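You operate a simulated robot arm through the tools that you are given. There is no shell and no other tool.

You are at the controls of a simulated robot arm. One attempt, no reset.

Task
The pegs stand too high: set the gap wheel to 15 mm and run the base again.
Fine: carriage in and locked, guard down, one cycle on the green button.

Only the result counts: the job must be done as asked and must still hold three seconds after the hand-in. Knocking over, shifting, dropping, spilling or breaking anything else fails it.

Robot
A 6-joint arm with a two-finger gripper, fixed in place. Base frame: the origin is at the foot of the arm, x ahead of it, y to its left, z up. Readings come in m, rad, newtons and seconds.
Its first joint turns from -2.897 to 2.897 rad. Payload 3.43 kg.
The tool frame sits at the grasp point between the pads (the TCP): z along the fingers, y along the line on which they close. The tips reach 0.02 m beyond it. Largest opening 0.19 m; the body of the gripper starts 0.248 m behind the TCP.
Orientation is that of the tool frame in the base frame, as [roll, pitch, yaw] about the fixed x, y, z axes, in that order (R = Rz(yaw) Ry(pitch) Rx(roll)). With the fingers straight down and closing along the base's y, the tool's x points along the base's -x, its y along +y and its z along -z.

Tools
- The arm moves only by the tool step_arm. Its argument "increments" is a list of rows, each an object (a shift or turn left out is 0, a gripper value left out holds the last) with "linear": the shift along the tool's x, y, z in m, a list of three; "rot": the turn, a rotation vector about the tool's x, y, z in rad, a list of three; "gripper": the finger opening in m, from 0 to 0.19. In form: [{"linear": [x, y, z], "rot": [rx, ry, rz], "gripper": gripper}, ...]. A call has 1 to 20 rows; each row is the pose to reach, as a shift and turn from the pose commanded when the call began, along the tool's axes at that moment. Each row takes 0.2 s and may step no farther than 0.05 m and 0.15 rad from the row before; otherwise, or with a gripper value out of range, the whole call is refused. Where a pose cannot be reached the arm comes as near as it can. A force on the tool above 90 N (or 10 N above the force at the start of the call, whichever is more), or a blocked arm, ends the call early, and 0.2 s more pass. Each finger travels about 0.153 m/s and halts on what it meets, pressing with about 33 N; the grip force reading is that of the motor and also rises with nothing between the fingers. The clock runs only during rows and for 0.2 s after the last one: add rows that repeat a pose to give the fingers time. It gives the time, the measured TCP pose, the force on the tool (base axes), the opening and the grip force at its end, in the units of the frame above (readings bear some noise), with the torque about the TCP (base axes, N m) and any sound that the robot's microphone picked up, and new pictures: "show" is both (left out), scene, wrist or none.
- Cameras (640 x 400 px; columns grow to the right, rows downward): "scene" is fixed at [0.2206, -0.6509, 1.3249]; the picture's right is [0.50, -0.87, 0.00], its down [-0.45, -0.26, -0.86] and it looks along [0.74, 0.43, -0.51] (base axes); focal length 316 px, centre (320, 200). "wrist" rides on the gripper at [0.07, -0.008, -0.288] in the tool frame; the picture's right is [0.12, 0.99, 0.00], its down [-0.96, 0.12, -0.25] and it looks along [-0.24, 0.03, 0.97] (tool axes); focal length 261 px, centre (320, 200). There is no depth. A picture from a camera that has moved, and an enlarged one, comes with that camera's place and axes in the base frame and with its lens.
- slide_trunk(by): slides the trunk up (or, below 0, down) by that many m; the arm rides with it, the base frame stays. It gives what a move gives, with no picture.
- inspect(camera, box): a new picture of the part [left, top, right, bottom] of that camera's present view, enlarged. No time passes.
- job_done(): hands the job in; it is judged then, once.

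Nothing tells you positions but the pictures and the camera data. Unless the task says otherwise, let go and move clear before handing in.

The tools are called by a JSON object that holds its "op" and its "data". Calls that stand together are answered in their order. step_arm: Moves the arm, as the interface text tells. Its arguments: {"type":"object","properties":{"increments":{"type":"array","items":{"type":"object","properties":{"linear":{"type":"array","items":{"type":"number"}},"rot":{"type":"array","items":{"type":"number"}},"gripper":{"type":"number"}}}},"show":{"type":"string","enum":["both","scene","wrist","none"]}},"required":["increments"]} The other tools are called the same way: slide_trunk (by) slides the trunk up or down; inspect (camera, box) takes an enlarged picture of a part of a camera's view; job_done () hands the job in.

At the start:

```text
clock: 0.0
tool_pos: [0.6683, 0.1097, 1.0669]
tcp_rot: [3.141, 0.0, -3.141]
force: [-1.1, 0.5, 0.3]
wrist_torque: [0.01, -0.02, -0.01]
finger_gap: 0.19
grip_force: 0.1
trunk travel left (down, up): [-0.275, 0.165]
```

scene: 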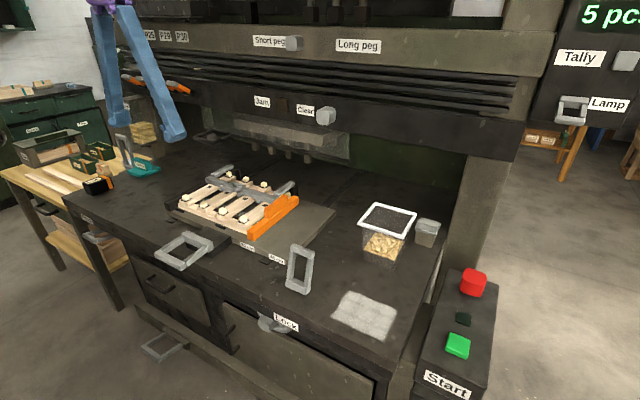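
wrist: 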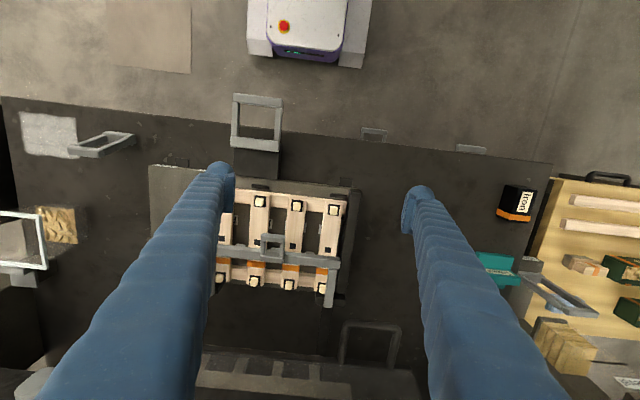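

I see a press bench with a carriage holding a base with pegs, a few handles, labels and a start box with red/green buttons. I'll look closer at the pieces before moving.

{"op": "inspect", "data": {"camera": "scene", "box": [140, 120, 340, 245]}}

{"op": "inspect", "data": {"camera": "scene", "box": [120, 220, 320, 345]}}

{"op": "inspect", "data": {"camera": "scene", "box": [120, 10, 320, 135]}}

{"op": "inspect", "data": {"camera": "scene", "box": [280, 10, 480, 135]}}

{"op": "inspect", "data": {"camera": "scene", "box": [440, 0, 640, 125]}}

{"op": "inspect", "data": {"camera": "scene", "box": [400, 250, 520, 400]}}

{"op": "inspect", "data": {"camera": "scene", "box": [0, 100, 200, 225]}}

{"op": "inspect", "data": {"camera": "scene", "box": [260, 180, 460, 345]}}

```text
3.20 times, centred on (240, 182) of scene
camera zoom: at [0.2206, -0.6509, 1.3249], right [0.5, -0.87, 0.0], down [-0.45, -0.26, -0.86], along [0.74, 0.43, -0.51], focal length 1011 px, centre (576, 256)
```

zoom: 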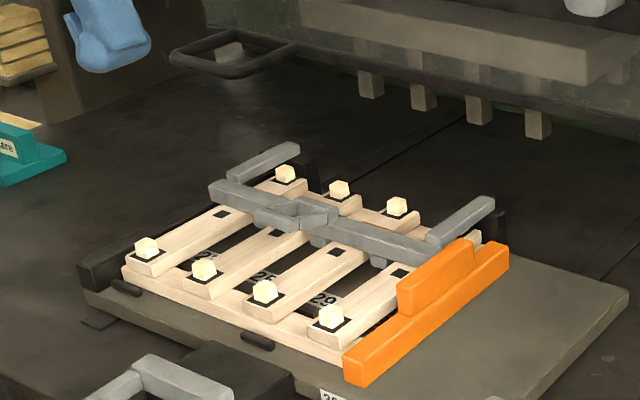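

```text
3.20 times, centred on (220, 282) of scene
camera zoom: at [0.2206, -0.6509, 1.3249], right [0.5, -0.87, 0.0], down [-0.45, -0.26, -0.86], along [0.74, 0.43, -0.51], focal length 1011 px, centre (640, -64)
```

zoom: 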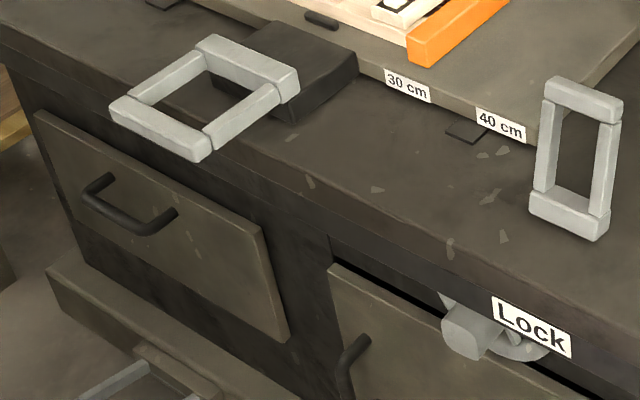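

```text
3.20 times, centred on (220, 72) of scene
camera zoom: at [0.2206, -0.6509, 1.3249], right [0.5, -0.87, 0.0], down [-0.45, -0.26, -0.86], along [0.74, 0.43, -0.51], focal length 1011 px, centre (640, 608)
```

zoom: 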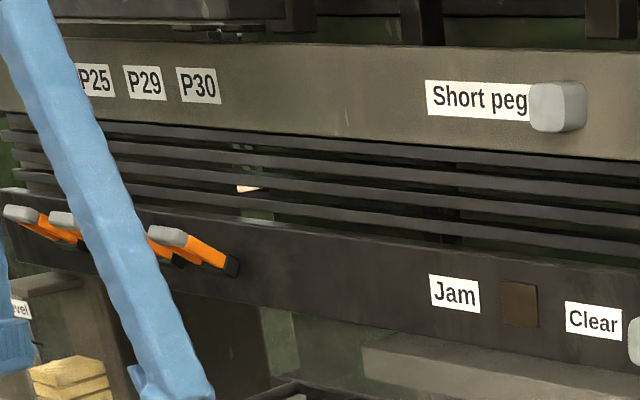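

```text
3.20 times, centred on (380, 72) of scene
camera zoom: at [0.2206, -0.6509, 1.3249], right [0.5, -0.87, 0.0], down [-0.45, -0.26, -0.86], along [0.74, 0.43, -0.51], focal length 1011 px, centre (128, 608)
```

zoom: 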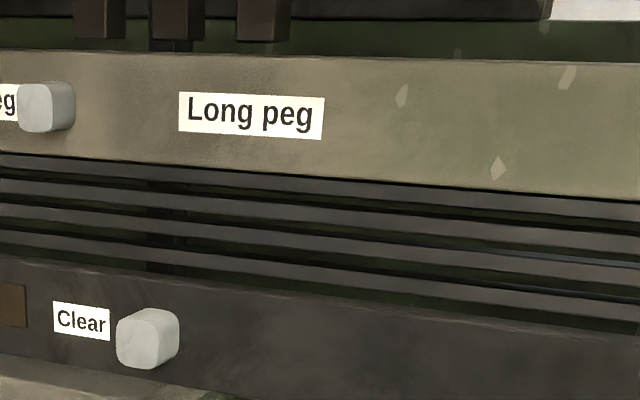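

```text
3.20 times, centred on (540, 62) of scene
camera zoom: at [0.2206, -0.6509, 1.3249], right [0.5, -0.87, 0.0], down [-0.45, -0.26, -0.86], along [0.74, 0.43, -0.51], focal length 1011 px, centre (-384, 640)
```

zoom: 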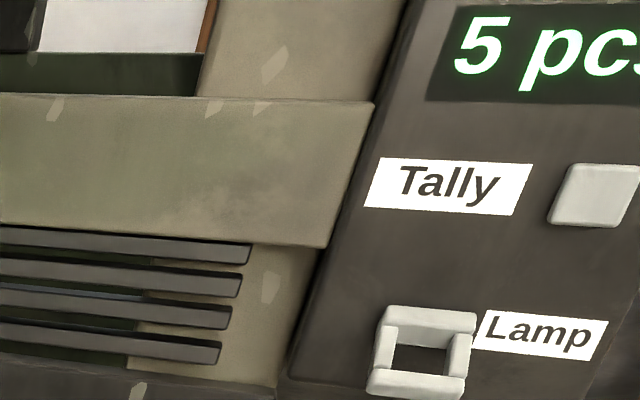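

```text
2.67 times, centred on (460, 325) of scene
camera zoom: at [0.2206, -0.6509, 1.3249], right [0.5, -0.87, 0.0], down [-0.45, -0.26, -0.86], along [0.74, 0.43, -0.51], focal length 842 px, centre (-53, -133)
```

zoom: 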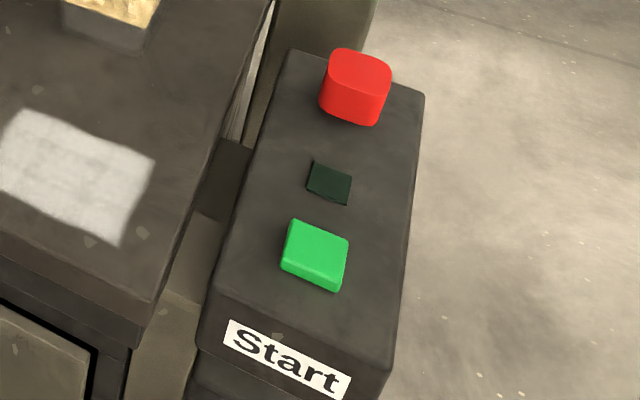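

```text
3.20 times, centred on (100, 162) of scene
camera zoom: at [0.2206, -0.6509, 1.3249], right [0.5, -0.87, 0.0], down [-0.45, -0.26, -0.86], along [0.74, 0.43, -0.51], focal length 1011 px, centre (1024, 320)
```

zoom: 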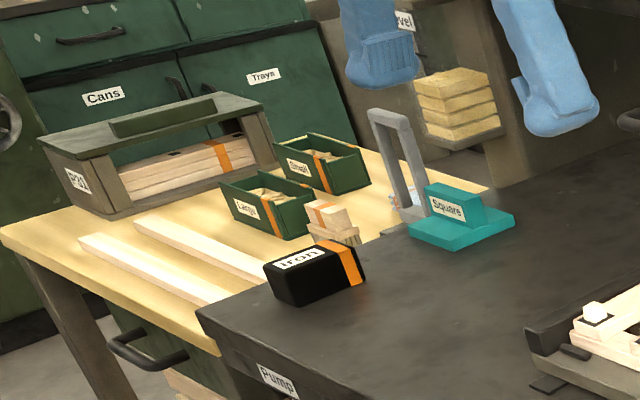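

```text
2.42 times, centred on (360, 262) of scene
camera zoom: at [0.2206, -0.6509, 1.3249], right [0.5, -0.87, 0.0], down [-0.45, -0.26, -0.86], along [0.74, 0.43, -0.51], focal length 766 px, centre (223, 48)
```

zoom: 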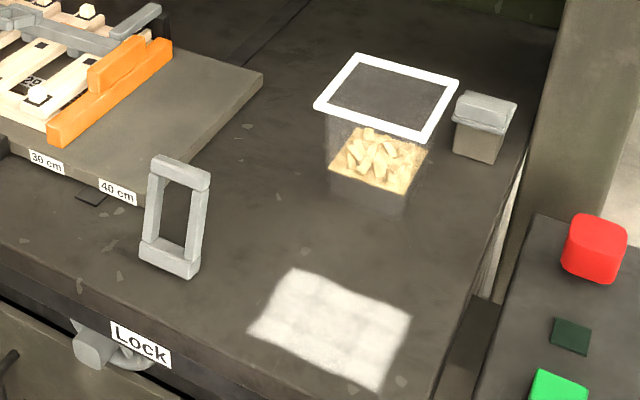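

I need to find the gap wheel and the guard; I'll look at the wrist view enlarged first.

{"op": "inspect", "data": {"camera": "wrist", "box": [140, 80, 400, 240]}}

{"op": "inspect", "data": {"camera": "wrist", "box": [160, 230, 420, 400]}}

{"op": "inspect", "data": {"camera": "wrist", "box": [440, 160, 640, 400]}}

{"op": "inspect", "data": {"camera": "wrist", "box": [0, 80, 200, 240]}}

{"op": "inspect", "data": {"camera": "scene", "box": [300, 0, 560, 60]}}

{"op": "inspect", "data": {"camera": "scene", "box": [60, 0, 320, 160]}}

```text
2.46 times, centred on (270, 160) of wrist
camera zoom: at [0.5995, 0.1018, 1.3547], right [-0.12, 0.99, 0.0], down [0.96, 0.12, 0.25], along [0.24, 0.03, -0.97], focal length 642 px, centre (443, 298)
```

zoom: 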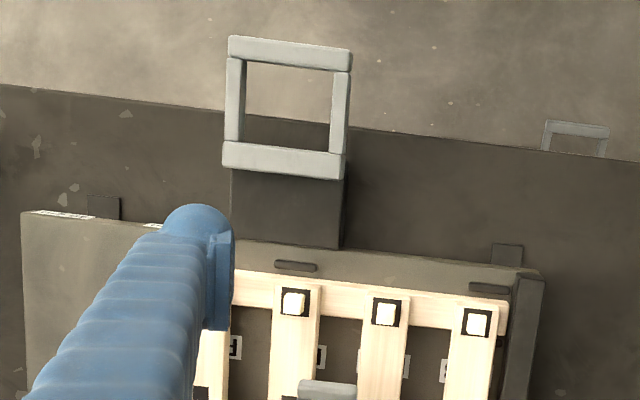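

```text
2.35 times, centred on (290, 315) of wrist
camera zoom: at [0.5995, 0.1018, 1.3547], right [-0.12, 0.99, 0.0], down [0.96, 0.12, 0.25], along [0.24, 0.03, -0.97], focal length 613 px, centre (391, -71)
```

zoom: 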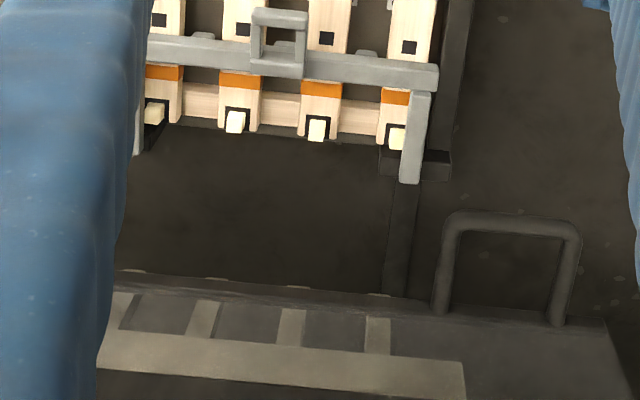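

```text
1.67 times, centred on (540, 280) of wrist
camera zoom: at [0.5995, 0.1018, 1.3547], right [-0.12, 0.99, 0.0], down [0.96, 0.12, 0.25], along [0.24, 0.03, -0.97], focal length 434 px, centre (-47, 67)
```

zoom: 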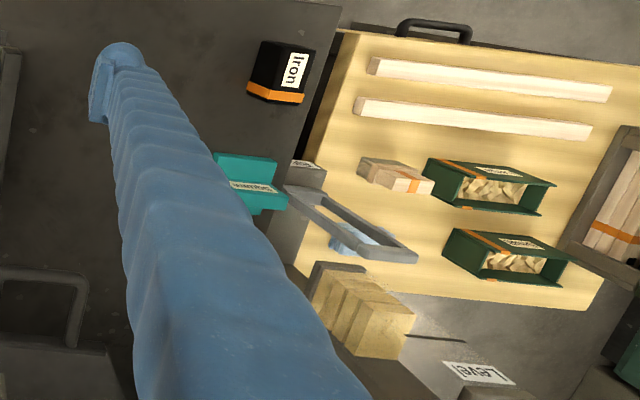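

```text
2.50 times, centred on (100, 160) of wrist
camera zoom: at [0.5995, 0.1018, 1.3547], right [-0.12, 0.99, 0.0], down [0.96, 0.12, 0.25], along [0.24, 0.03, -0.97], focal length 652 px, centre (870, 300)
```

zoom: 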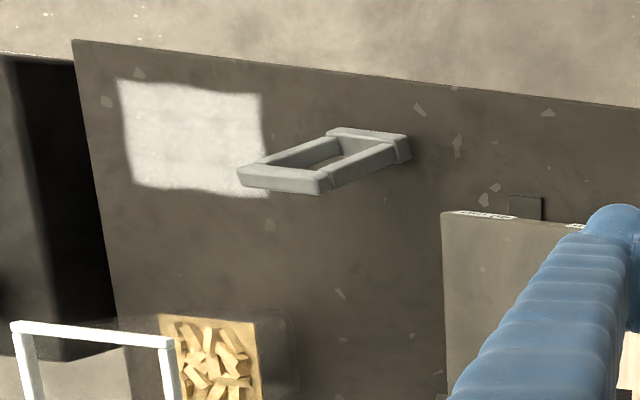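

```text
2.46 times, centred on (430, 30) of scene
camera zoom: at [0.2206, -0.6509, 1.3249], right [0.5, -0.87, 0.0], down [-0.45, -0.26, -0.86], along [0.74, 0.43, -0.51], focal length 778 px, centre (49, 618)
```

zoom: 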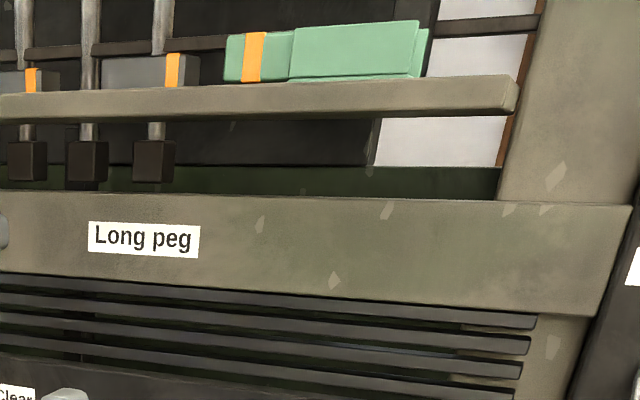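

```text
2.46 times, centred on (190, 80) of scene
camera zoom: at [0.2206, -0.6509, 1.3249], right [0.5, -0.87, 0.0], down [-0.45, -0.26, -0.86], along [0.74, 0.43, -0.51], focal length 778 px, centre (640, 495)
```

zoom: 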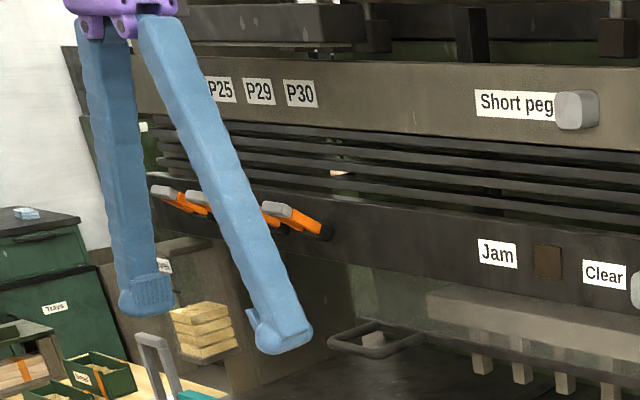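

The press stands ahead; I haven't found the gap wheel yet. I'll tilt the tool forward in place so the wrist camera looks at the press front.

{"op": "step_arm", "data": {"increments": [{"rot": [0, -0.15, 0]}, {"rot": [0, -0.3, 0]}, {"rot": [0, -0.45, 0]}, {"rot": [0, -0.6, 0]}, {"rot": [0, -0.75, 0]}, {"rot": [0, -0.9, 0]}, {"rot": [0, -1.05, 0]}, {"rot": [0, -1.2, 0]}]}}

```text
clock: 2.0
tool_pos: [0.7373, 0.088, 1.1181]
tcp_rot: [-2.789, 0.984, -2.929]
force: [0.6, 0.1, -0.4]
wrist_torque: [0.04, 0.0, 0.07]
finger_gap: 0.19
grip_force: 0.0
out of reach, approached as far as the arm can: row 3, 4, 5, 6, 7, 8
trunk travel left (down, up): [-0.275, 0.165]
stopped in row 8: the arm was blocked; the commanded pose is now the measured one
camera wrist: at [0.4608, 0.1211, 1.2108], right [0.02, 0.96, -0.29], down [0.32, 0.27, 0.91], along [0.95, -0.11, -0.3], focal length 261 px, centre (320, 200)
```

scene: 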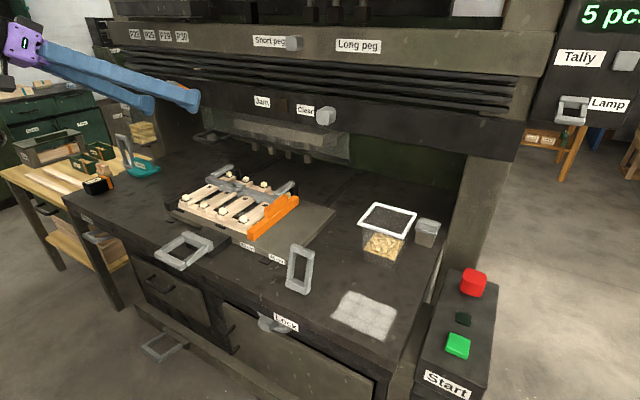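
wrist: 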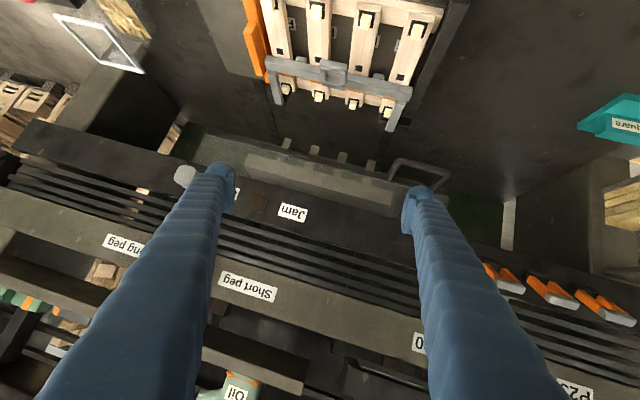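

The press front is now visible upside down in the wrist view. I'll enlarge parts of it to find the gap wheel and guard.

{"op": "inspect", "data": {"camera": "wrist", "box": [160, 110, 480, 310]}}

{"op": "inspect", "data": {"camera": "wrist", "box": [440, 160, 640, 400]}}

{"op": "inspect", "data": {"camera": "wrist", "box": [0, 200, 240, 400]}}

{"op": "inspect", "data": {"camera": "wrist", "box": [220, 0, 480, 140]}}

{"op": "inspect", "data": {"camera": "scene", "box": [60, 0, 260, 125]}}

```text
2.00 times, centred on (320, 210) of wrist
camera zoom: at [0.4608, 0.1211, 1.2108], right [0.02, 0.96, -0.29], down [0.32, 0.27, 0.91], along [0.95, -0.11, -0.3], focal length 521 px, centre (320, 180)
```

zoom: 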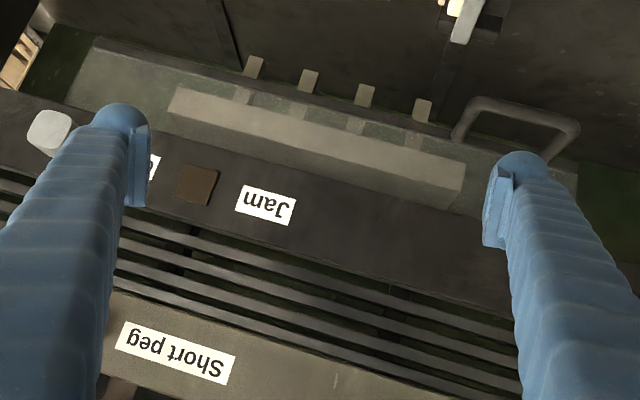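

```text
1.67 times, centred on (540, 280) of wrist
camera zoom: at [0.4608, 0.1211, 1.2108], right [0.02, 0.96, -0.29], down [0.32, 0.27, 0.91], along [0.95, -0.11, -0.3], focal length 434 px, centre (-47, 67)
```

zoom: 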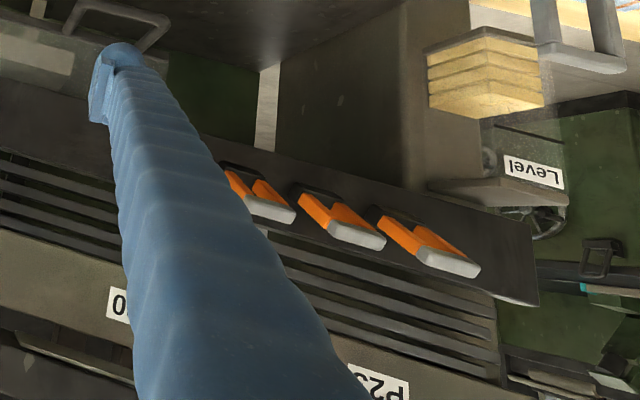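

```text
2.00 times, centred on (120, 300) of wrist
camera zoom: at [0.4608, 0.1211, 1.2108], right [0.02, 0.96, -0.29], down [0.32, 0.27, 0.91], along [0.95, -0.11, -0.3], focal length 521 px, centre (720, 0)
```

zoom: 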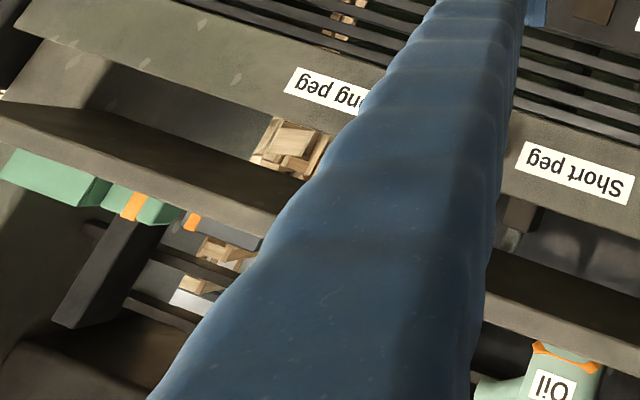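

```text
2.46 times, centred on (350, 70) of wrist
camera zoom: at [0.4608, 0.1211, 1.2108], right [0.02, 0.96, -0.29], down [0.32, 0.27, 0.91], along [0.95, -0.11, -0.3], focal length 642 px, centre (246, 520)
```

zoom: 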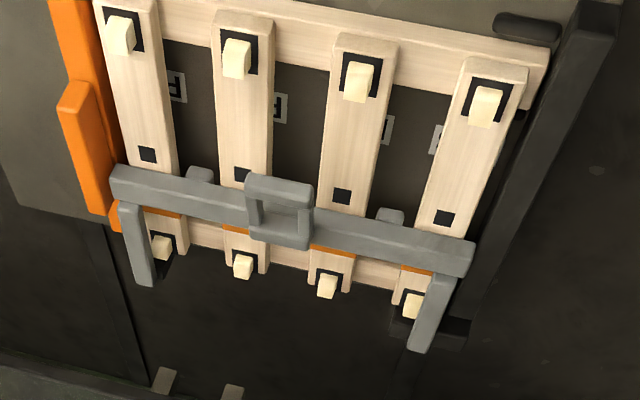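

```text
3.20 times, centred on (160, 62) of scene
camera zoom: at [0.2206, -0.6509, 1.3249], right [0.5, -0.87, 0.0], down [-0.45, -0.26, -0.86], along [0.74, 0.43, -0.51], focal length 1011 px, centre (832, 640)
```

zoom: 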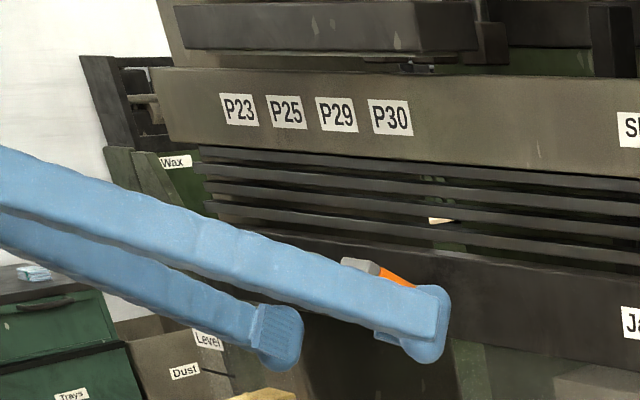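

I take the clear sheet with the U-handle, hanging behind the Jam beam, to be the guard. There is something wheel-like near the "Level" label on the left, so I'll look there more closely.

{"op": "inspect", "data": {"camera": "wrist", "box": [560, 180, 640, 300]}}

{"op": "inspect", "data": {"camera": "scene", "box": [0, 50, 160, 250]}}

{"op": "inspect", "data": {"camera": "scene", "box": [480, 100, 640, 220]}}

{"op": "inspect", "data": {"camera": "scene", "box": [120, 300, 320, 400]}}

```text
3.33 times, centred on (600, 240) of wrist
camera zoom: at [0.4608, 0.1211, 1.2108], right [0.02, 0.96, -0.29], down [0.32, 0.27, 0.91], along [0.95, -0.11, -0.3], focal length 869 px, centre (-613, 67)
```

zoom: 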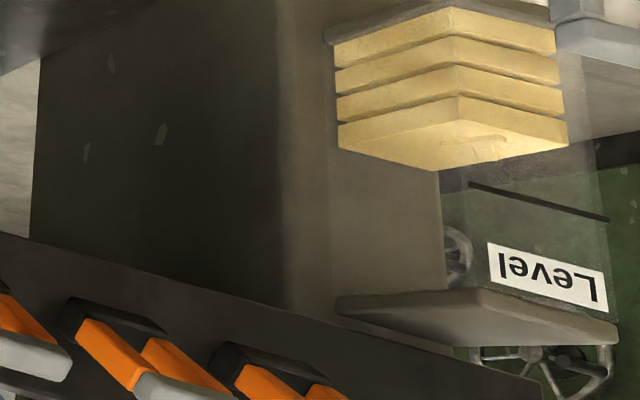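

```text
2.00 times, centred on (80, 150) of scene
camera zoom: at [0.2206, -0.6509, 1.3249], right [0.5, -0.87, 0.0], down [-0.45, -0.26, -0.86], along [0.74, 0.43, -0.51], focal length 632 px, centre (800, 300)
```

zoom: 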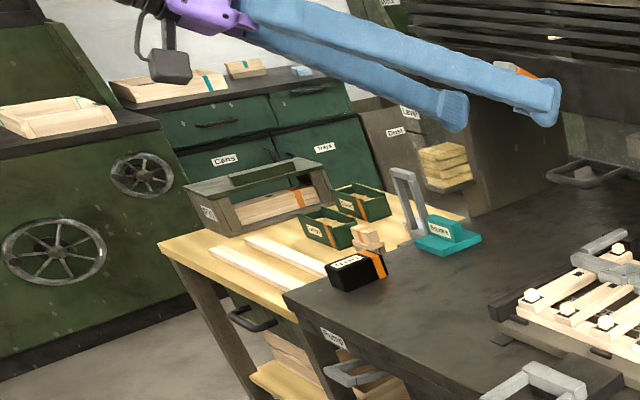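

```text
3.33 times, centred on (560, 160) of scene
camera zoom: at [0.2206, -0.6509, 1.3249], right [0.5, -0.87, 0.0], down [-0.45, -0.26, -0.86], along [0.74, 0.43, -0.51], focal length 1053 px, centre (-480, 333)
```

zoom: 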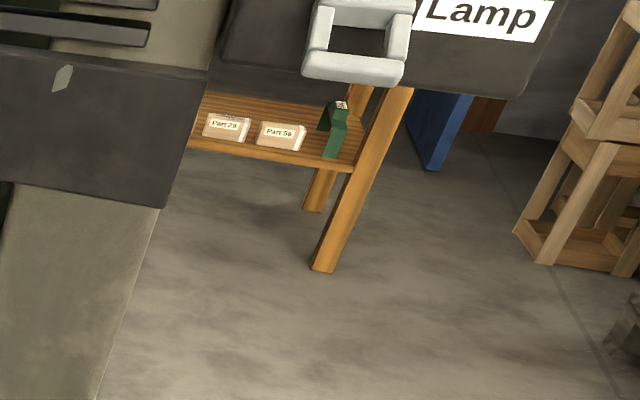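

```text
3.20 times, centred on (220, 350) of scene
camera zoom: at [0.2206, -0.6509, 1.3249], right [0.5, -0.87, 0.0], down [-0.45, -0.26, -0.86], along [0.74, 0.43, -0.51], focal length 1011 px, centre (640, -280)
```

zoom: 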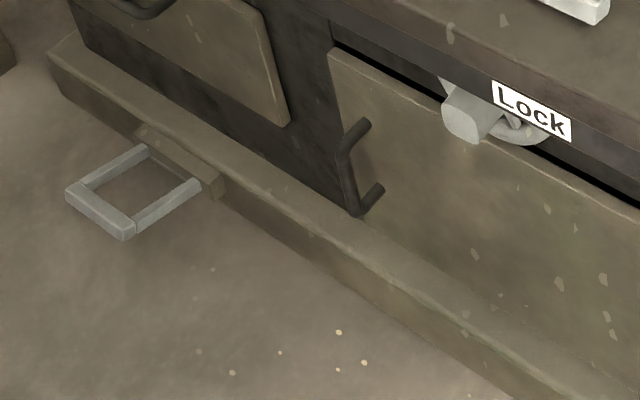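

The Clear knob triangulates to about (0.97, -0.23, 1.08), so the press front is near x = 1.0. I'll swing the view to the left around the vertical to look at the press's left side.

{"op": "step_arm", "data": {"increments": [{"rot": [-0.1166, -0.0268, -0.0728]}, {"rot": [-0.2332, -0.0536, -0.1455]}, {"rot": [-0.3497, -0.0803, -0.2183]}, {"rot": [-0.4663, -0.1071, -0.291]}, {"rot": [-0.5829, -0.1339, -0.3638]}, {"rot": [-0.6995, -0.1607, -0.4365]}]}}

```text
clock: 3.4
tool_pos: [0.7609, 0.1214, 1.1278]
tcp_rot: [-2.753, 0.97, -2.659]
force: [1.0, 0.2, -0.8]
wrist_torque: [-0.01, 0.02, 0.04]
finger_gap: 0.1899
grip_force: 0.1
out of reach, approached as far as the arm can: row 1, 2, 3, 4, 5, 6
trunk travel left (down, up): [-0.275, 0.165]
camera wrist: at [0.4837, 0.0894, 1.2226], right [-0.21, 0.93, -0.31], down [0.25, 0.36, 0.9], along [0.94, 0.11, -0.31], focal length 261 px, centre (320, 200)
```

scene: 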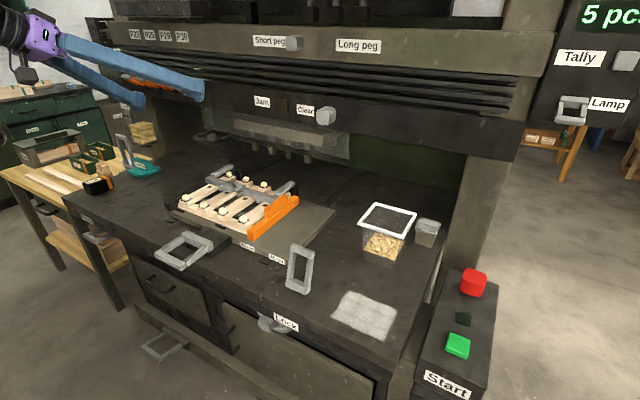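
wrist: 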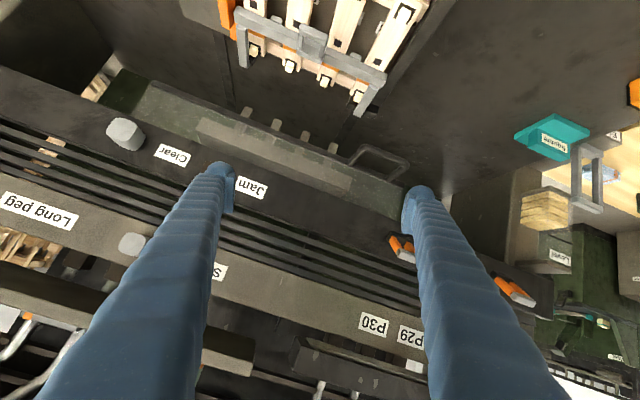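

The arm cannot turn in place there, so I'll shift left along with the turn. First a short test move to see which pose is the commanded one.

{"op": "step_arm", "data": {"increments": [{"linear": [-0.016, 0.037, 0.011]}, {"linear": [-0.032, 0.074, 0.022]}], "show": "none"}}

```text
clock: 4.0
tool_pos: [0.7865, 0.2, 1.1289]
tcp_rot: [-2.753, 0.968, -2.656]
force: [-0.4, 0.1, -0.6]
wrist_torque: [-0.06, 0.0, -0.09]
finger_gap: 0.1899
grip_force: 0.1
trunk travel left (down, up): [-0.275, 0.165]
```

The commanded pose now equals the measured one. I'll swing the whole arm left about the base axis, at the same height, to look at the left side of the press.

{"op": "step_arm", "data": {"increments": [{"linear": [-0.0056, 0.0472, -0.0105], "rot": [-0.0495, -0.0128, -0.0314]}, {"linear": [-0.0095, 0.0939, -0.0234], "rot": [-0.099, -0.0257, -0.0628]}, {"linear": [-0.0118, 0.1402, -0.0387], "rot": [-0.1485, -0.0385, -0.0941]}, {"linear": [-0.0126, 0.1856, -0.0562], "rot": [-0.198, -0.0514, -0.1255]}, {"linear": [-0.0114, 0.23, -0.0761], "rot": [-0.2475, -0.0642, -0.1569]}, {"linear": [-0.0088, 0.2734, -0.098], "rot": [-0.297, -0.077, -0.1883]}, {"linear": [-0.0045, 0.3155, -0.1219], "rot": [-0.3465, -0.0899, -0.2197]}, {"linear": [0.0015, 0.3562, -0.148], "rot": [-0.396, -0.1027, -0.251]}, {"linear": [0.0089, 0.3953, -0.1758], "rot": [-0.4455, -0.1156, -0.2824]}, {"linear": [0.018, 0.433, -0.2055], "rot": [-0.495, -0.1284, -0.3138]}]}}

```text
clock: 6.4
tool_pos: [0.5449, 0.5857, 1.0845]
tcp_rot: [-2.753, 0.912, -2.083]
force: [-0.7, -0.5, 0.0]
wrist_torque: [-0.04, -0.03, 0.0]
finger_gap: 0.1901
grip_force: 0.0
trunk travel left (down, up): [-0.275, 0.165]
stopped in row 10: the arm was blocked; the commanded pose is now the measured one
camera wrist: at [0.3323, 0.4117, 1.1945], right [-0.69, 0.65, -0.32], down [0.04, 0.48, 0.87], along [0.72, 0.59, -0.36], focal length 261 px, centre (320, 200)
```

scene: 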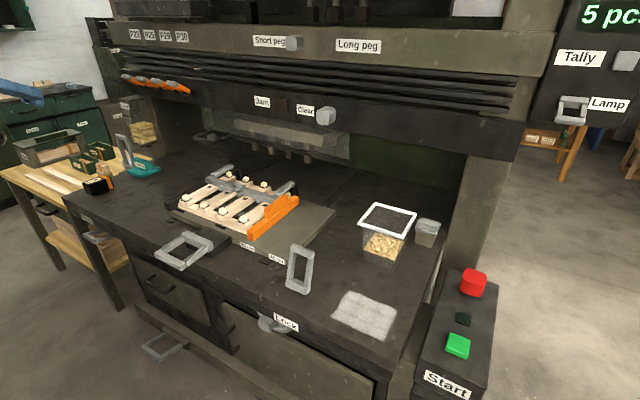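
wrist: 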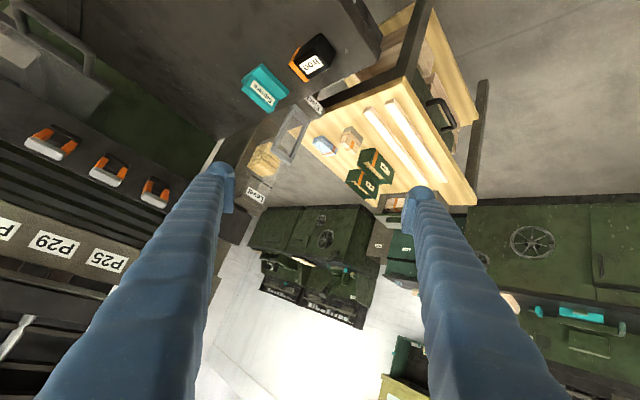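

The arm is out of the scene camera's way now. I'll enlarge the left part of the press and the levers.

{"op": "inspect", "data": {"camera": "scene", "box": [90, 15, 250, 115]}}

{"op": "inspect", "data": {"camera": "scene", "box": [70, 90, 200, 180]}}

{"op": "inspect", "data": {"camera": "wrist", "box": [200, 80, 340, 240]}}

{"op": "inspect", "data": {"camera": "wrist", "box": [0, 80, 240, 280]}}

{"op": "inspect", "data": {"camera": "scene", "box": [60, 190, 140, 260]}}

{"op": "inspect", "data": {"camera": "wrist", "box": [0, 250, 200, 400]}}

```text
4.00 times, centred on (170, 65) of scene
camera zoom: at [0.2206, -0.6509, 1.3249], right [0.5, -0.87, 0.0], down [-0.45, -0.26, -0.86], along [0.74, 0.43, -0.51], focal length 1264 px, centre (920, 740)
```

zoom: 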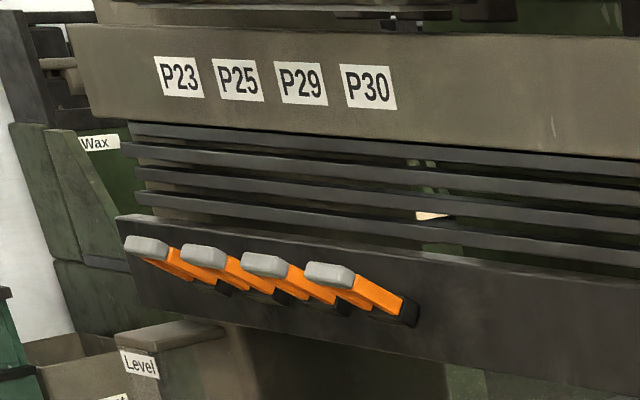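

```text
4.44 times, centred on (135, 135) of scene
camera zoom: at [0.2206, -0.6509, 1.3249], right [0.5, -0.87, 0.0], down [-0.45, -0.26, -0.86], along [0.74, 0.43, -0.51], focal length 1404 px, centre (1142, 489)
```

zoom: 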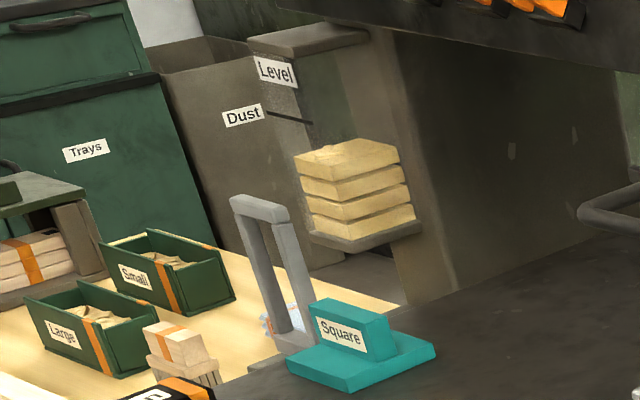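

```text
2.50 times, centred on (270, 160) of wrist
camera zoom: at [0.3323, 0.4117, 1.1945], right [-0.69, 0.65, -0.32], down [0.04, 0.48, 0.87], along [0.72, 0.59, -0.36], focal length 652 px, centre (445, 300)
```

zoom: 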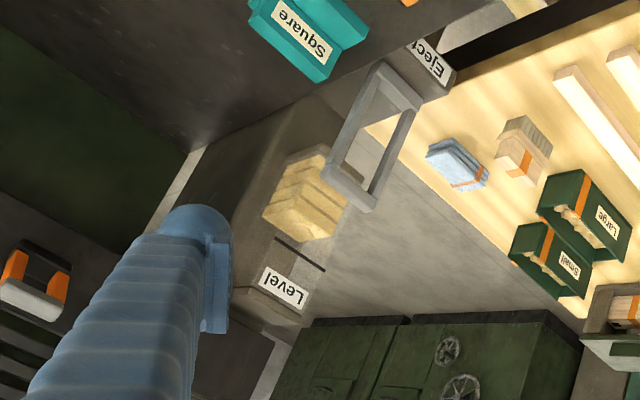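

```text
2.00 times, centred on (120, 180) of wrist
camera zoom: at [0.3323, 0.4117, 1.1945], right [-0.69, 0.65, -0.32], down [0.04, 0.48, 0.87], along [0.72, 0.59, -0.36], focal length 521 px, centre (720, 240)
```

zoom: 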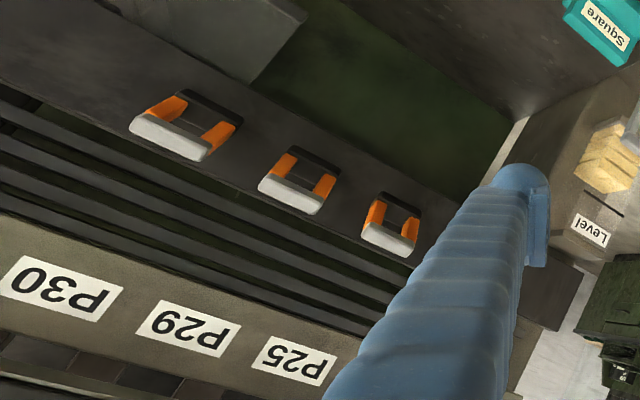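

```text
5.71 times, centred on (100, 225) of scene
camera zoom: at [0.2206, -0.6509, 1.3249], right [0.5, -0.87, 0.0], down [-0.45, -0.26, -0.86], along [0.74, 0.43, -0.51], focal length 1806 px, centre (1577, 57)
```

zoom: 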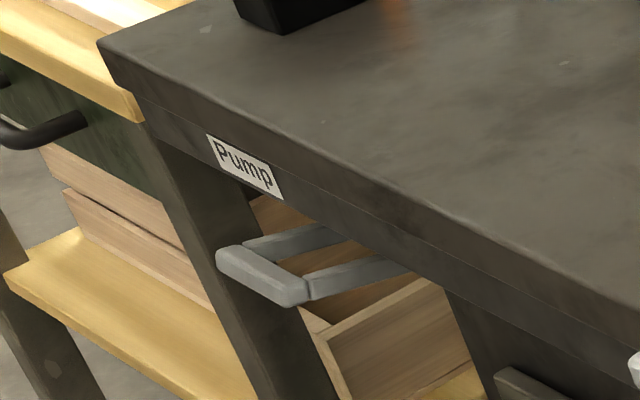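

```text
2.67 times, centred on (100, 325) of wrist
camera zoom: at [0.3323, 0.4117, 1.1945], right [-0.69, 0.65, -0.32], down [0.04, 0.48, 0.87], along [0.72, 0.59, -0.36], focal length 695 px, centre (907, -133)
```

zoom: 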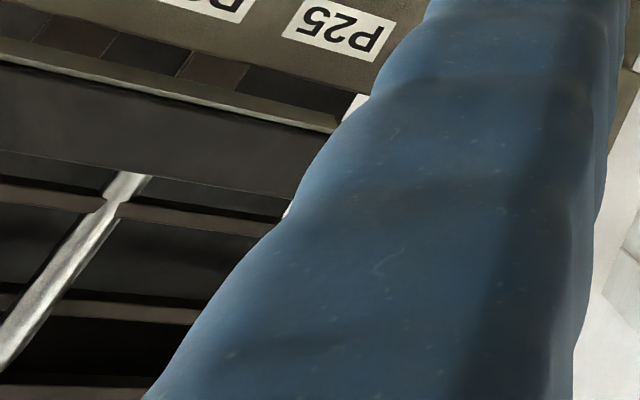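

I've found Eject, Pump, Level, four orange levers, but no gap wheel yet. I'll check the Lock fitting and the stop/start area in detail.

{"op": "inspect", "data": {"camera": "scene", "box": [240, 300, 320, 350]}}

{"op": "inspect", "data": {"camera": "scene", "box": [270, 230, 340, 310]}}

{"op": "inspect", "data": {"camera": "scene", "box": [220, 340, 460, 400]}}

{"op": "inspect", "data": {"camera": "scene", "box": [160, 160, 240, 220]}}

{"op": "inspect", "data": {"camera": "scene", "box": [180, 100, 360, 180]}}

{"op": "inspect", "data": {"camera": "scene", "box": [410, 200, 530, 300]}}

```text
8.00 times, centred on (280, 325) of scene
camera zoom: at [0.2206, -0.6509, 1.3249], right [0.5, -0.87, 0.0], down [-0.45, -0.26, -0.86], along [0.74, 0.43, -0.51], focal length 2528 px, centre (640, -800)
```

zoom: 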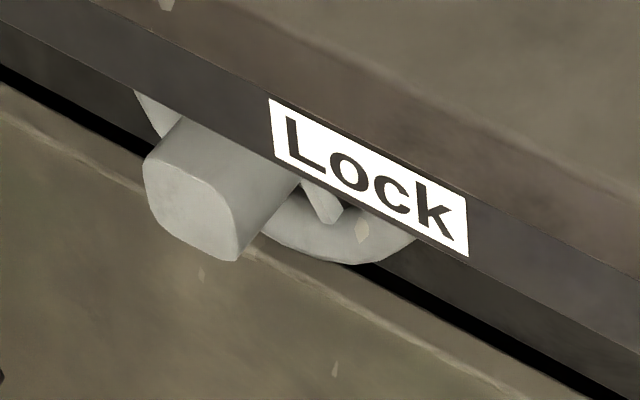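

```text
5.00 times, centred on (305, 270) of scene
camera zoom: at [0.2206, -0.6509, 1.3249], right [0.5, -0.87, 0.0], down [-0.45, -0.26, -0.86], along [0.74, 0.43, -0.51], focal length 1580 px, centre (395, -150)
```

zoom: 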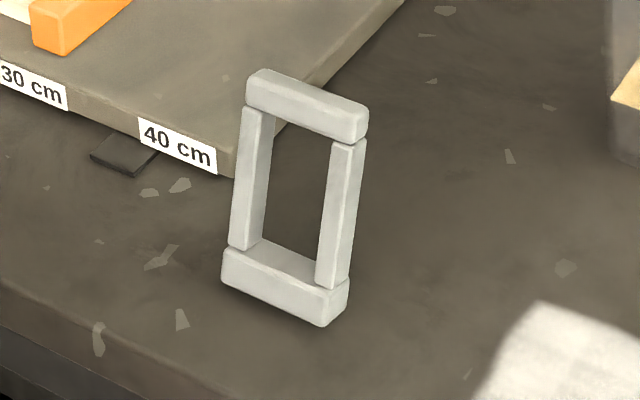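

```text
2.67 times, centred on (340, 370) of scene
camera zoom: at [0.2206, -0.6509, 1.3249], right [0.5, -0.87, 0.0], down [-0.45, -0.26, -0.86], along [0.74, 0.43, -0.51], focal length 842 px, centre (267, -253)
```

zoom: 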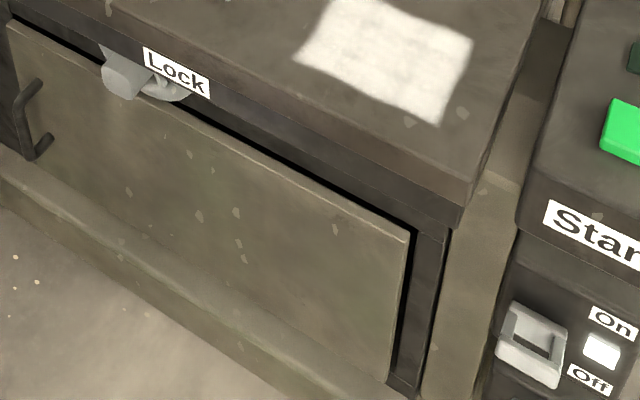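

```text
6.67 times, centred on (200, 190) of scene
camera zoom: at [0.2206, -0.6509, 1.3249], right [0.5, -0.87, 0.0], down [-0.45, -0.26, -0.86], along [0.74, 0.43, -0.51], focal length 2106 px, centre (1120, 267)
```

zoom: 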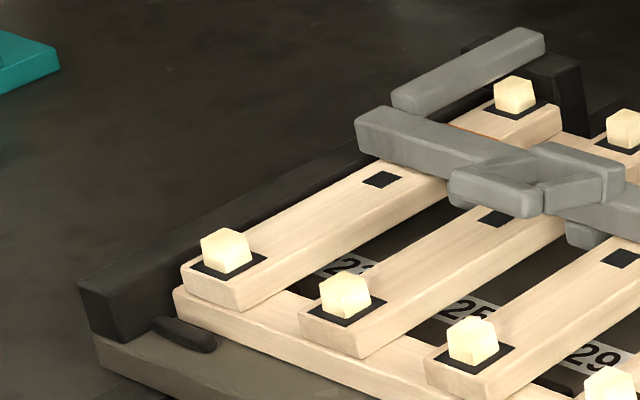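

```text
3.56 times, centred on (270, 140) of scene
camera zoom: at [0.2206, -0.6509, 1.3249], right [0.5, -0.87, 0.0], down [-0.45, -0.26, -0.86], along [0.74, 0.43, -0.51], focal length 1123 px, centre (498, 413)
```

zoom: 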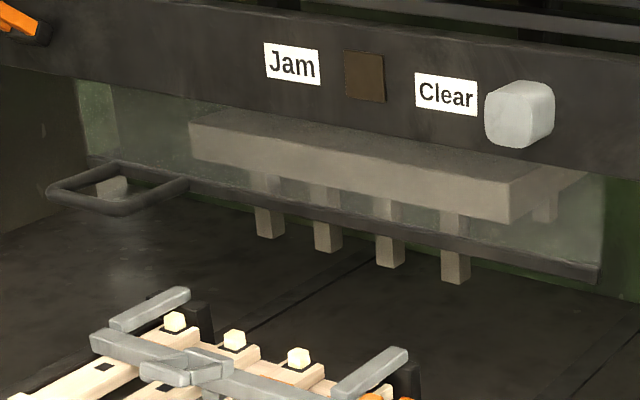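

```text
4.00 times, centred on (470, 250) of scene
camera zoom: at [0.2206, -0.6509, 1.3249], right [0.5, -0.87, 0.0], down [-0.45, -0.26, -0.86], along [0.74, 0.43, -0.51], focal length 1264 px, centre (-280, 0)
```

zoom: 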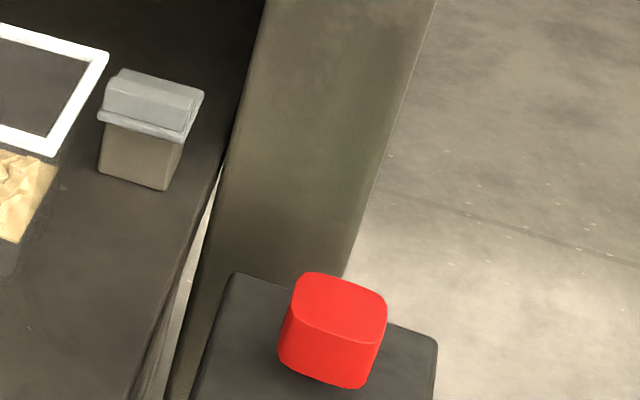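

The grey rim and knob tucked under the apron near "Lock" look like a handwheel, and the upright loop right above that label looks like the lock lever. I'll bring the arm back to the front, pointing down, to look at the bench front from close by.

{"op": "step_arm", "data": {"increments": [{"linear": [0.0247, -0.0315, -0.0233], "rot": [0.0086, 0.058, 0.0468]}, {"linear": [0.0494, -0.063, -0.0465], "rot": [0.0173, 0.1161, 0.0936]}, {"linear": [0.0742, -0.0946, -0.0698], "rot": [0.0259, 0.1741, 0.1405]}, {"linear": [0.0989, -0.1261, -0.0931], "rot": [0.0345, 0.2321, 0.1873]}, {"linear": [0.1236, -0.1576, -0.1163], "rot": [0.0432, 0.2901, 0.2341]}, {"linear": [0.1483, -0.1891, -0.1396], "rot": [0.0518, 0.3482, 0.2809]}, {"linear": [0.1731, -0.2206, -0.1629], "rot": [0.0604, 0.4062, 0.3277]}, {"linear": [0.1978, -0.2521, -0.1861], "rot": [0.0691, 0.4642, 0.3745]}, {"linear": [0.2225, -0.2837, -0.2094], "rot": [0.0777, 0.5223, 0.4214]}, {"linear": [0.2472, -0.3152, -0.2326], "rot": [0.0864, 0.5803, 0.4682]}, {"linear": [0.272, -0.3467, -0.2559], "rot": [0.095, 0.6383, 0.515]}, {"linear": [0.2967, -0.3782, -0.2792], "rot": [0.1036, 0.6964, 0.5618]}, {"linear": [0.3214, -0.4097, -0.3024], "rot": [0.1123, 0.7544, 0.6086]}, {"linear": [0.3461, -0.4413, -0.3257], "rot": [0.1209, 0.8124, 0.6554]}, {"linear": [0.3709, -0.4728, -0.349], "rot": [0.1295, 0.8704, 0.7023]}, {"linear": [0.3956, -0.5043, -0.3722], "rot": [0.1382, 0.9285, 0.7491]}, {"linear": [0.4203, -0.5358, -0.3955], "rot": [0.1468, 0.9865, 0.7959]}]}}

```text
clock: 10.0
tool_pos: [0.4849, -0.1958, 1.0623]
tcp_rot: [3.048, 0.103, 3.137]
force: [-0.3, -0.4, -0.8]
wrist_torque: [0.08, -0.04, -0.02]
finger_gap: 0.19
grip_force: 0.1
out of reach, approached as far as the arm can: row 4, 5, 6, 7, 8, 9, 10, 14, 15, 16, 17
trunk travel left (down, up): [-0.275, 0.165]
camera wrist: at [0.387, -0.2302, 1.34], right [-0.12, 0.99, 0.08], down [0.93, 0.09, 0.36], along [0.34, 0.12, -0.93], focal length 261 px, centre (320, 200)
```

scene: 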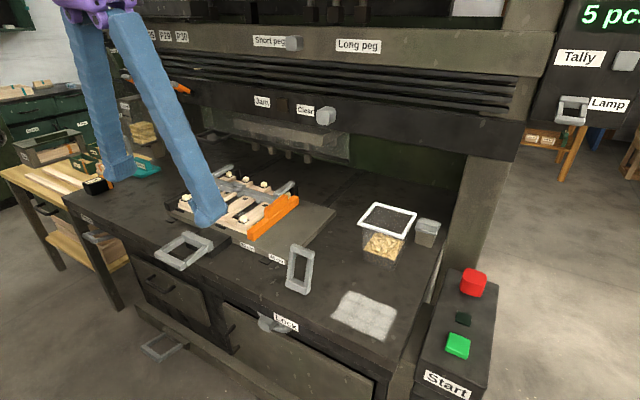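
wrist: 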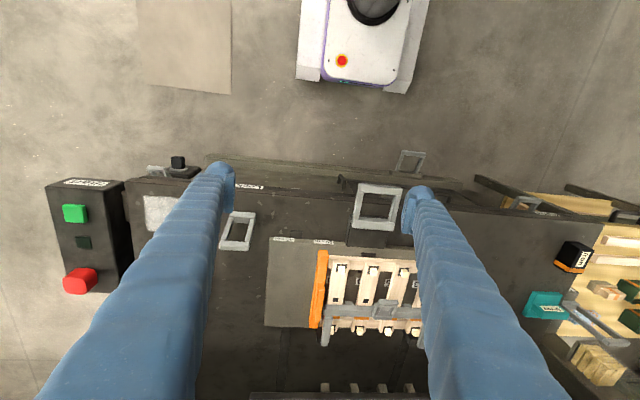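

From here I see the front of the bench, the start box and something dark at its right front corner. Enlarging those.

{"op": "inspect", "data": {"camera": "wrist", "box": [110, 130, 290, 260]}}

{"op": "inspect", "data": {"camera": "wrist", "box": [30, 130, 210, 310]}}

{"op": "inspect", "data": {"camera": "wrist", "box": [220, 140, 480, 340]}}

```text
3.08 times, centred on (200, 195) of wrist
camera zoom: at [0.387, -0.2302, 1.34], right [-0.12, 0.99, 0.08], down [0.93, 0.09, 0.36], along [0.34, 0.12, -0.93], focal length 802 px, centre (689, 215)
```

zoom: 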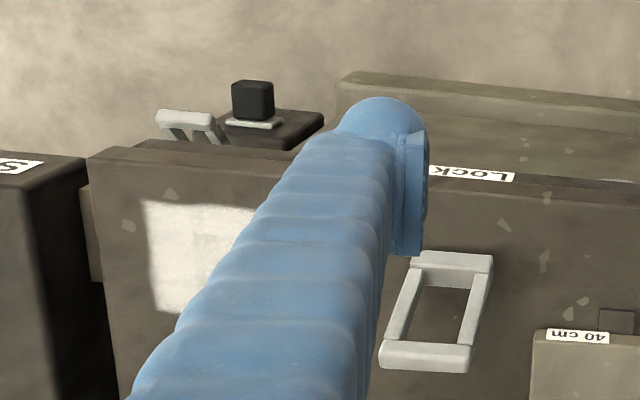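

```text
2.22 times, centred on (120, 220) of wrist
camera zoom: at [0.387, -0.2302, 1.34], right [-0.12, 0.99, 0.08], down [0.93, 0.09, 0.36], along [0.34, 0.12, -0.93], focal length 579 px, centre (764, 156)
```

zoom: 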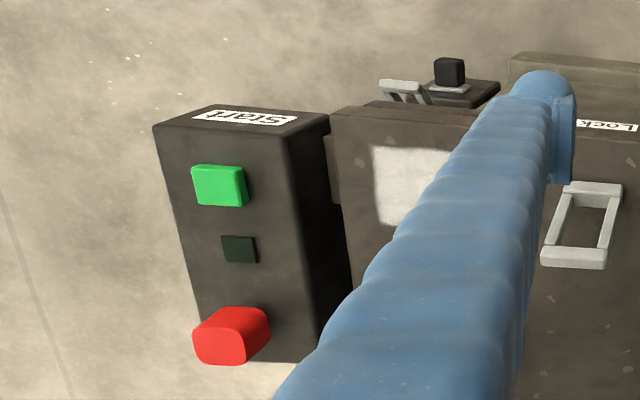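

```text
2.00 times, centred on (350, 240) of wrist
camera zoom: at [0.387, -0.2302, 1.34], right [-0.12, 0.99, 0.08], down [0.93, 0.09, 0.36], along [0.34, 0.12, -0.93], focal length 521 px, centre (260, 120)
```

zoom: 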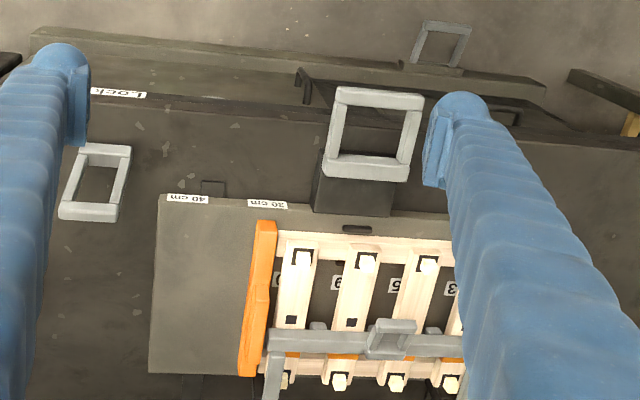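

There is a dark box with a black knob in front of the bench's right corner, outside the scene view. I'll move right to look at it.

{"op": "step_arm", "data": {"increments": [{"linear": [0, -0.049, 0]}, {"linear": [0, -0.098, 0]}, {"linear": [0, -0.147, 0]}, {"linear": [0, -0.196, 0]}, {"linear": [0, -0.245, 0], "rot": [0, -0.1, 0]}, {"linear": [0, -0.294, 0], "rot": [0, -0.2, 0]}, {"linear": [0, -0.32, 0], "rot": [0, -0.3, 0]}]}}

```text
clock: 11.6
tool_pos: [0.489, -0.5187, 1.0325]
tcp_rot: [3.042, 0.405, 3.106]
force: [0.5, -0.9, 0.3]
wrist_torque: [0.03, -0.06, 0.07]
finger_gap: 0.1902
grip_force: 0.1
out of reach, approached as far as the arm can: row 3, 4
trunk travel left (down, up): [-0.275, 0.165]
camera wrist: at [0.3114, -0.5484, 1.2682], right [-0.11, 0.99, 0.04], down [0.79, 0.06, 0.62], along [0.61, 0.1, -0.79], focal length 261 px, centre (320, 200)
```

scene: 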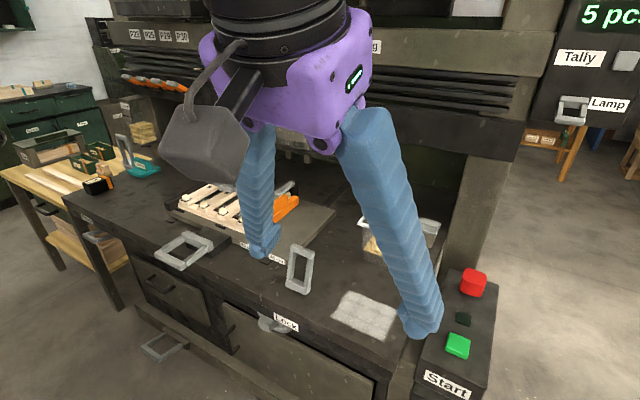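
wrist: 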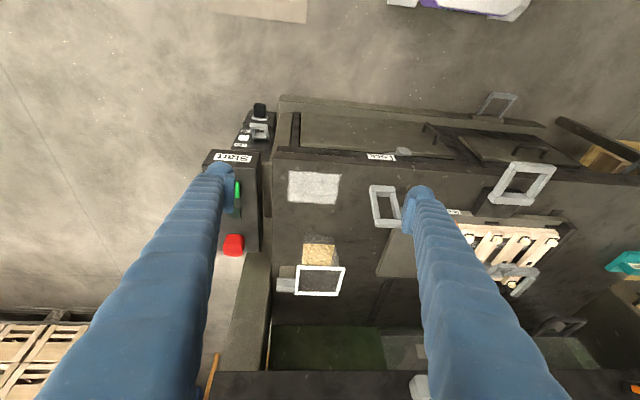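

{"op": "inspect", "data": {"camera": "wrist", "box": [190, 80, 330, 200]}}

{"op": "inspect", "data": {"camera": "wrist", "box": [270, 90, 440, 190]}}

{"op": "inspect", "data": {"camera": "wrist", "box": [360, 130, 640, 340]}}

```text
3.33 times, centred on (260, 140) of wrist
camera zoom: at [0.3114, -0.5484, 1.2682], right [-0.11, 0.99, 0.04], down [0.79, 0.06, 0.62], along [0.61, 0.1, -0.79], focal length 869 px, centre (520, 400)
```

zoom: 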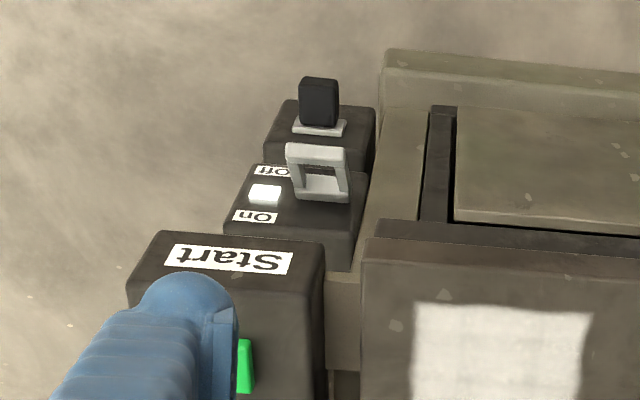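

```text
3.76 times, centred on (355, 140) of wrist
camera zoom: at [0.3114, -0.5484, 1.2682], right [-0.11, 0.99, 0.04], down [0.79, 0.06, 0.62], along [0.61, 0.1, -0.79], focal length 981 px, centre (188, 426)
```

zoom: 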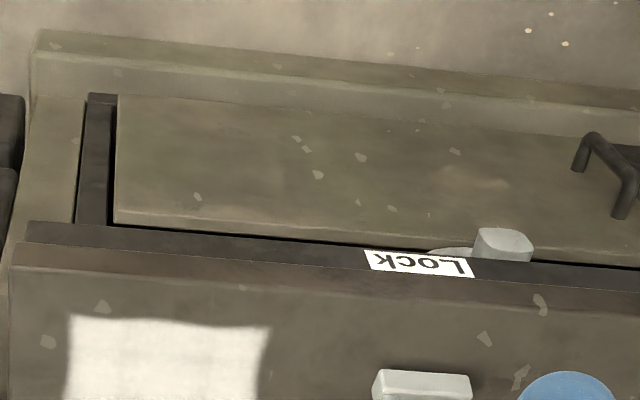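

```text
1.90 times, centred on (500, 235) of wrist
camera zoom: at [0.3114, -0.5484, 1.2682], right [-0.11, 0.99, 0.04], down [0.79, 0.06, 0.62], along [0.61, 0.1, -0.79], focal length 496 px, centre (-23, 133)
```

zoom: 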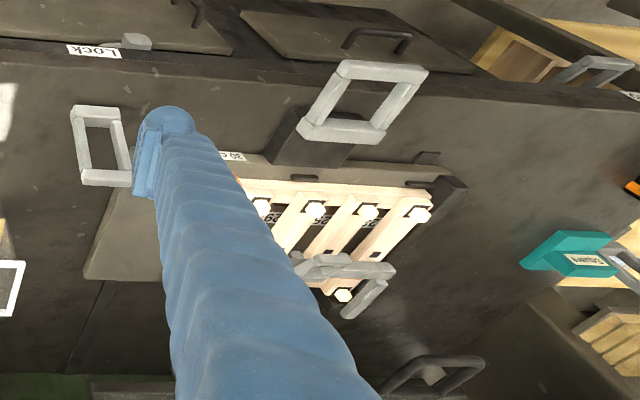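

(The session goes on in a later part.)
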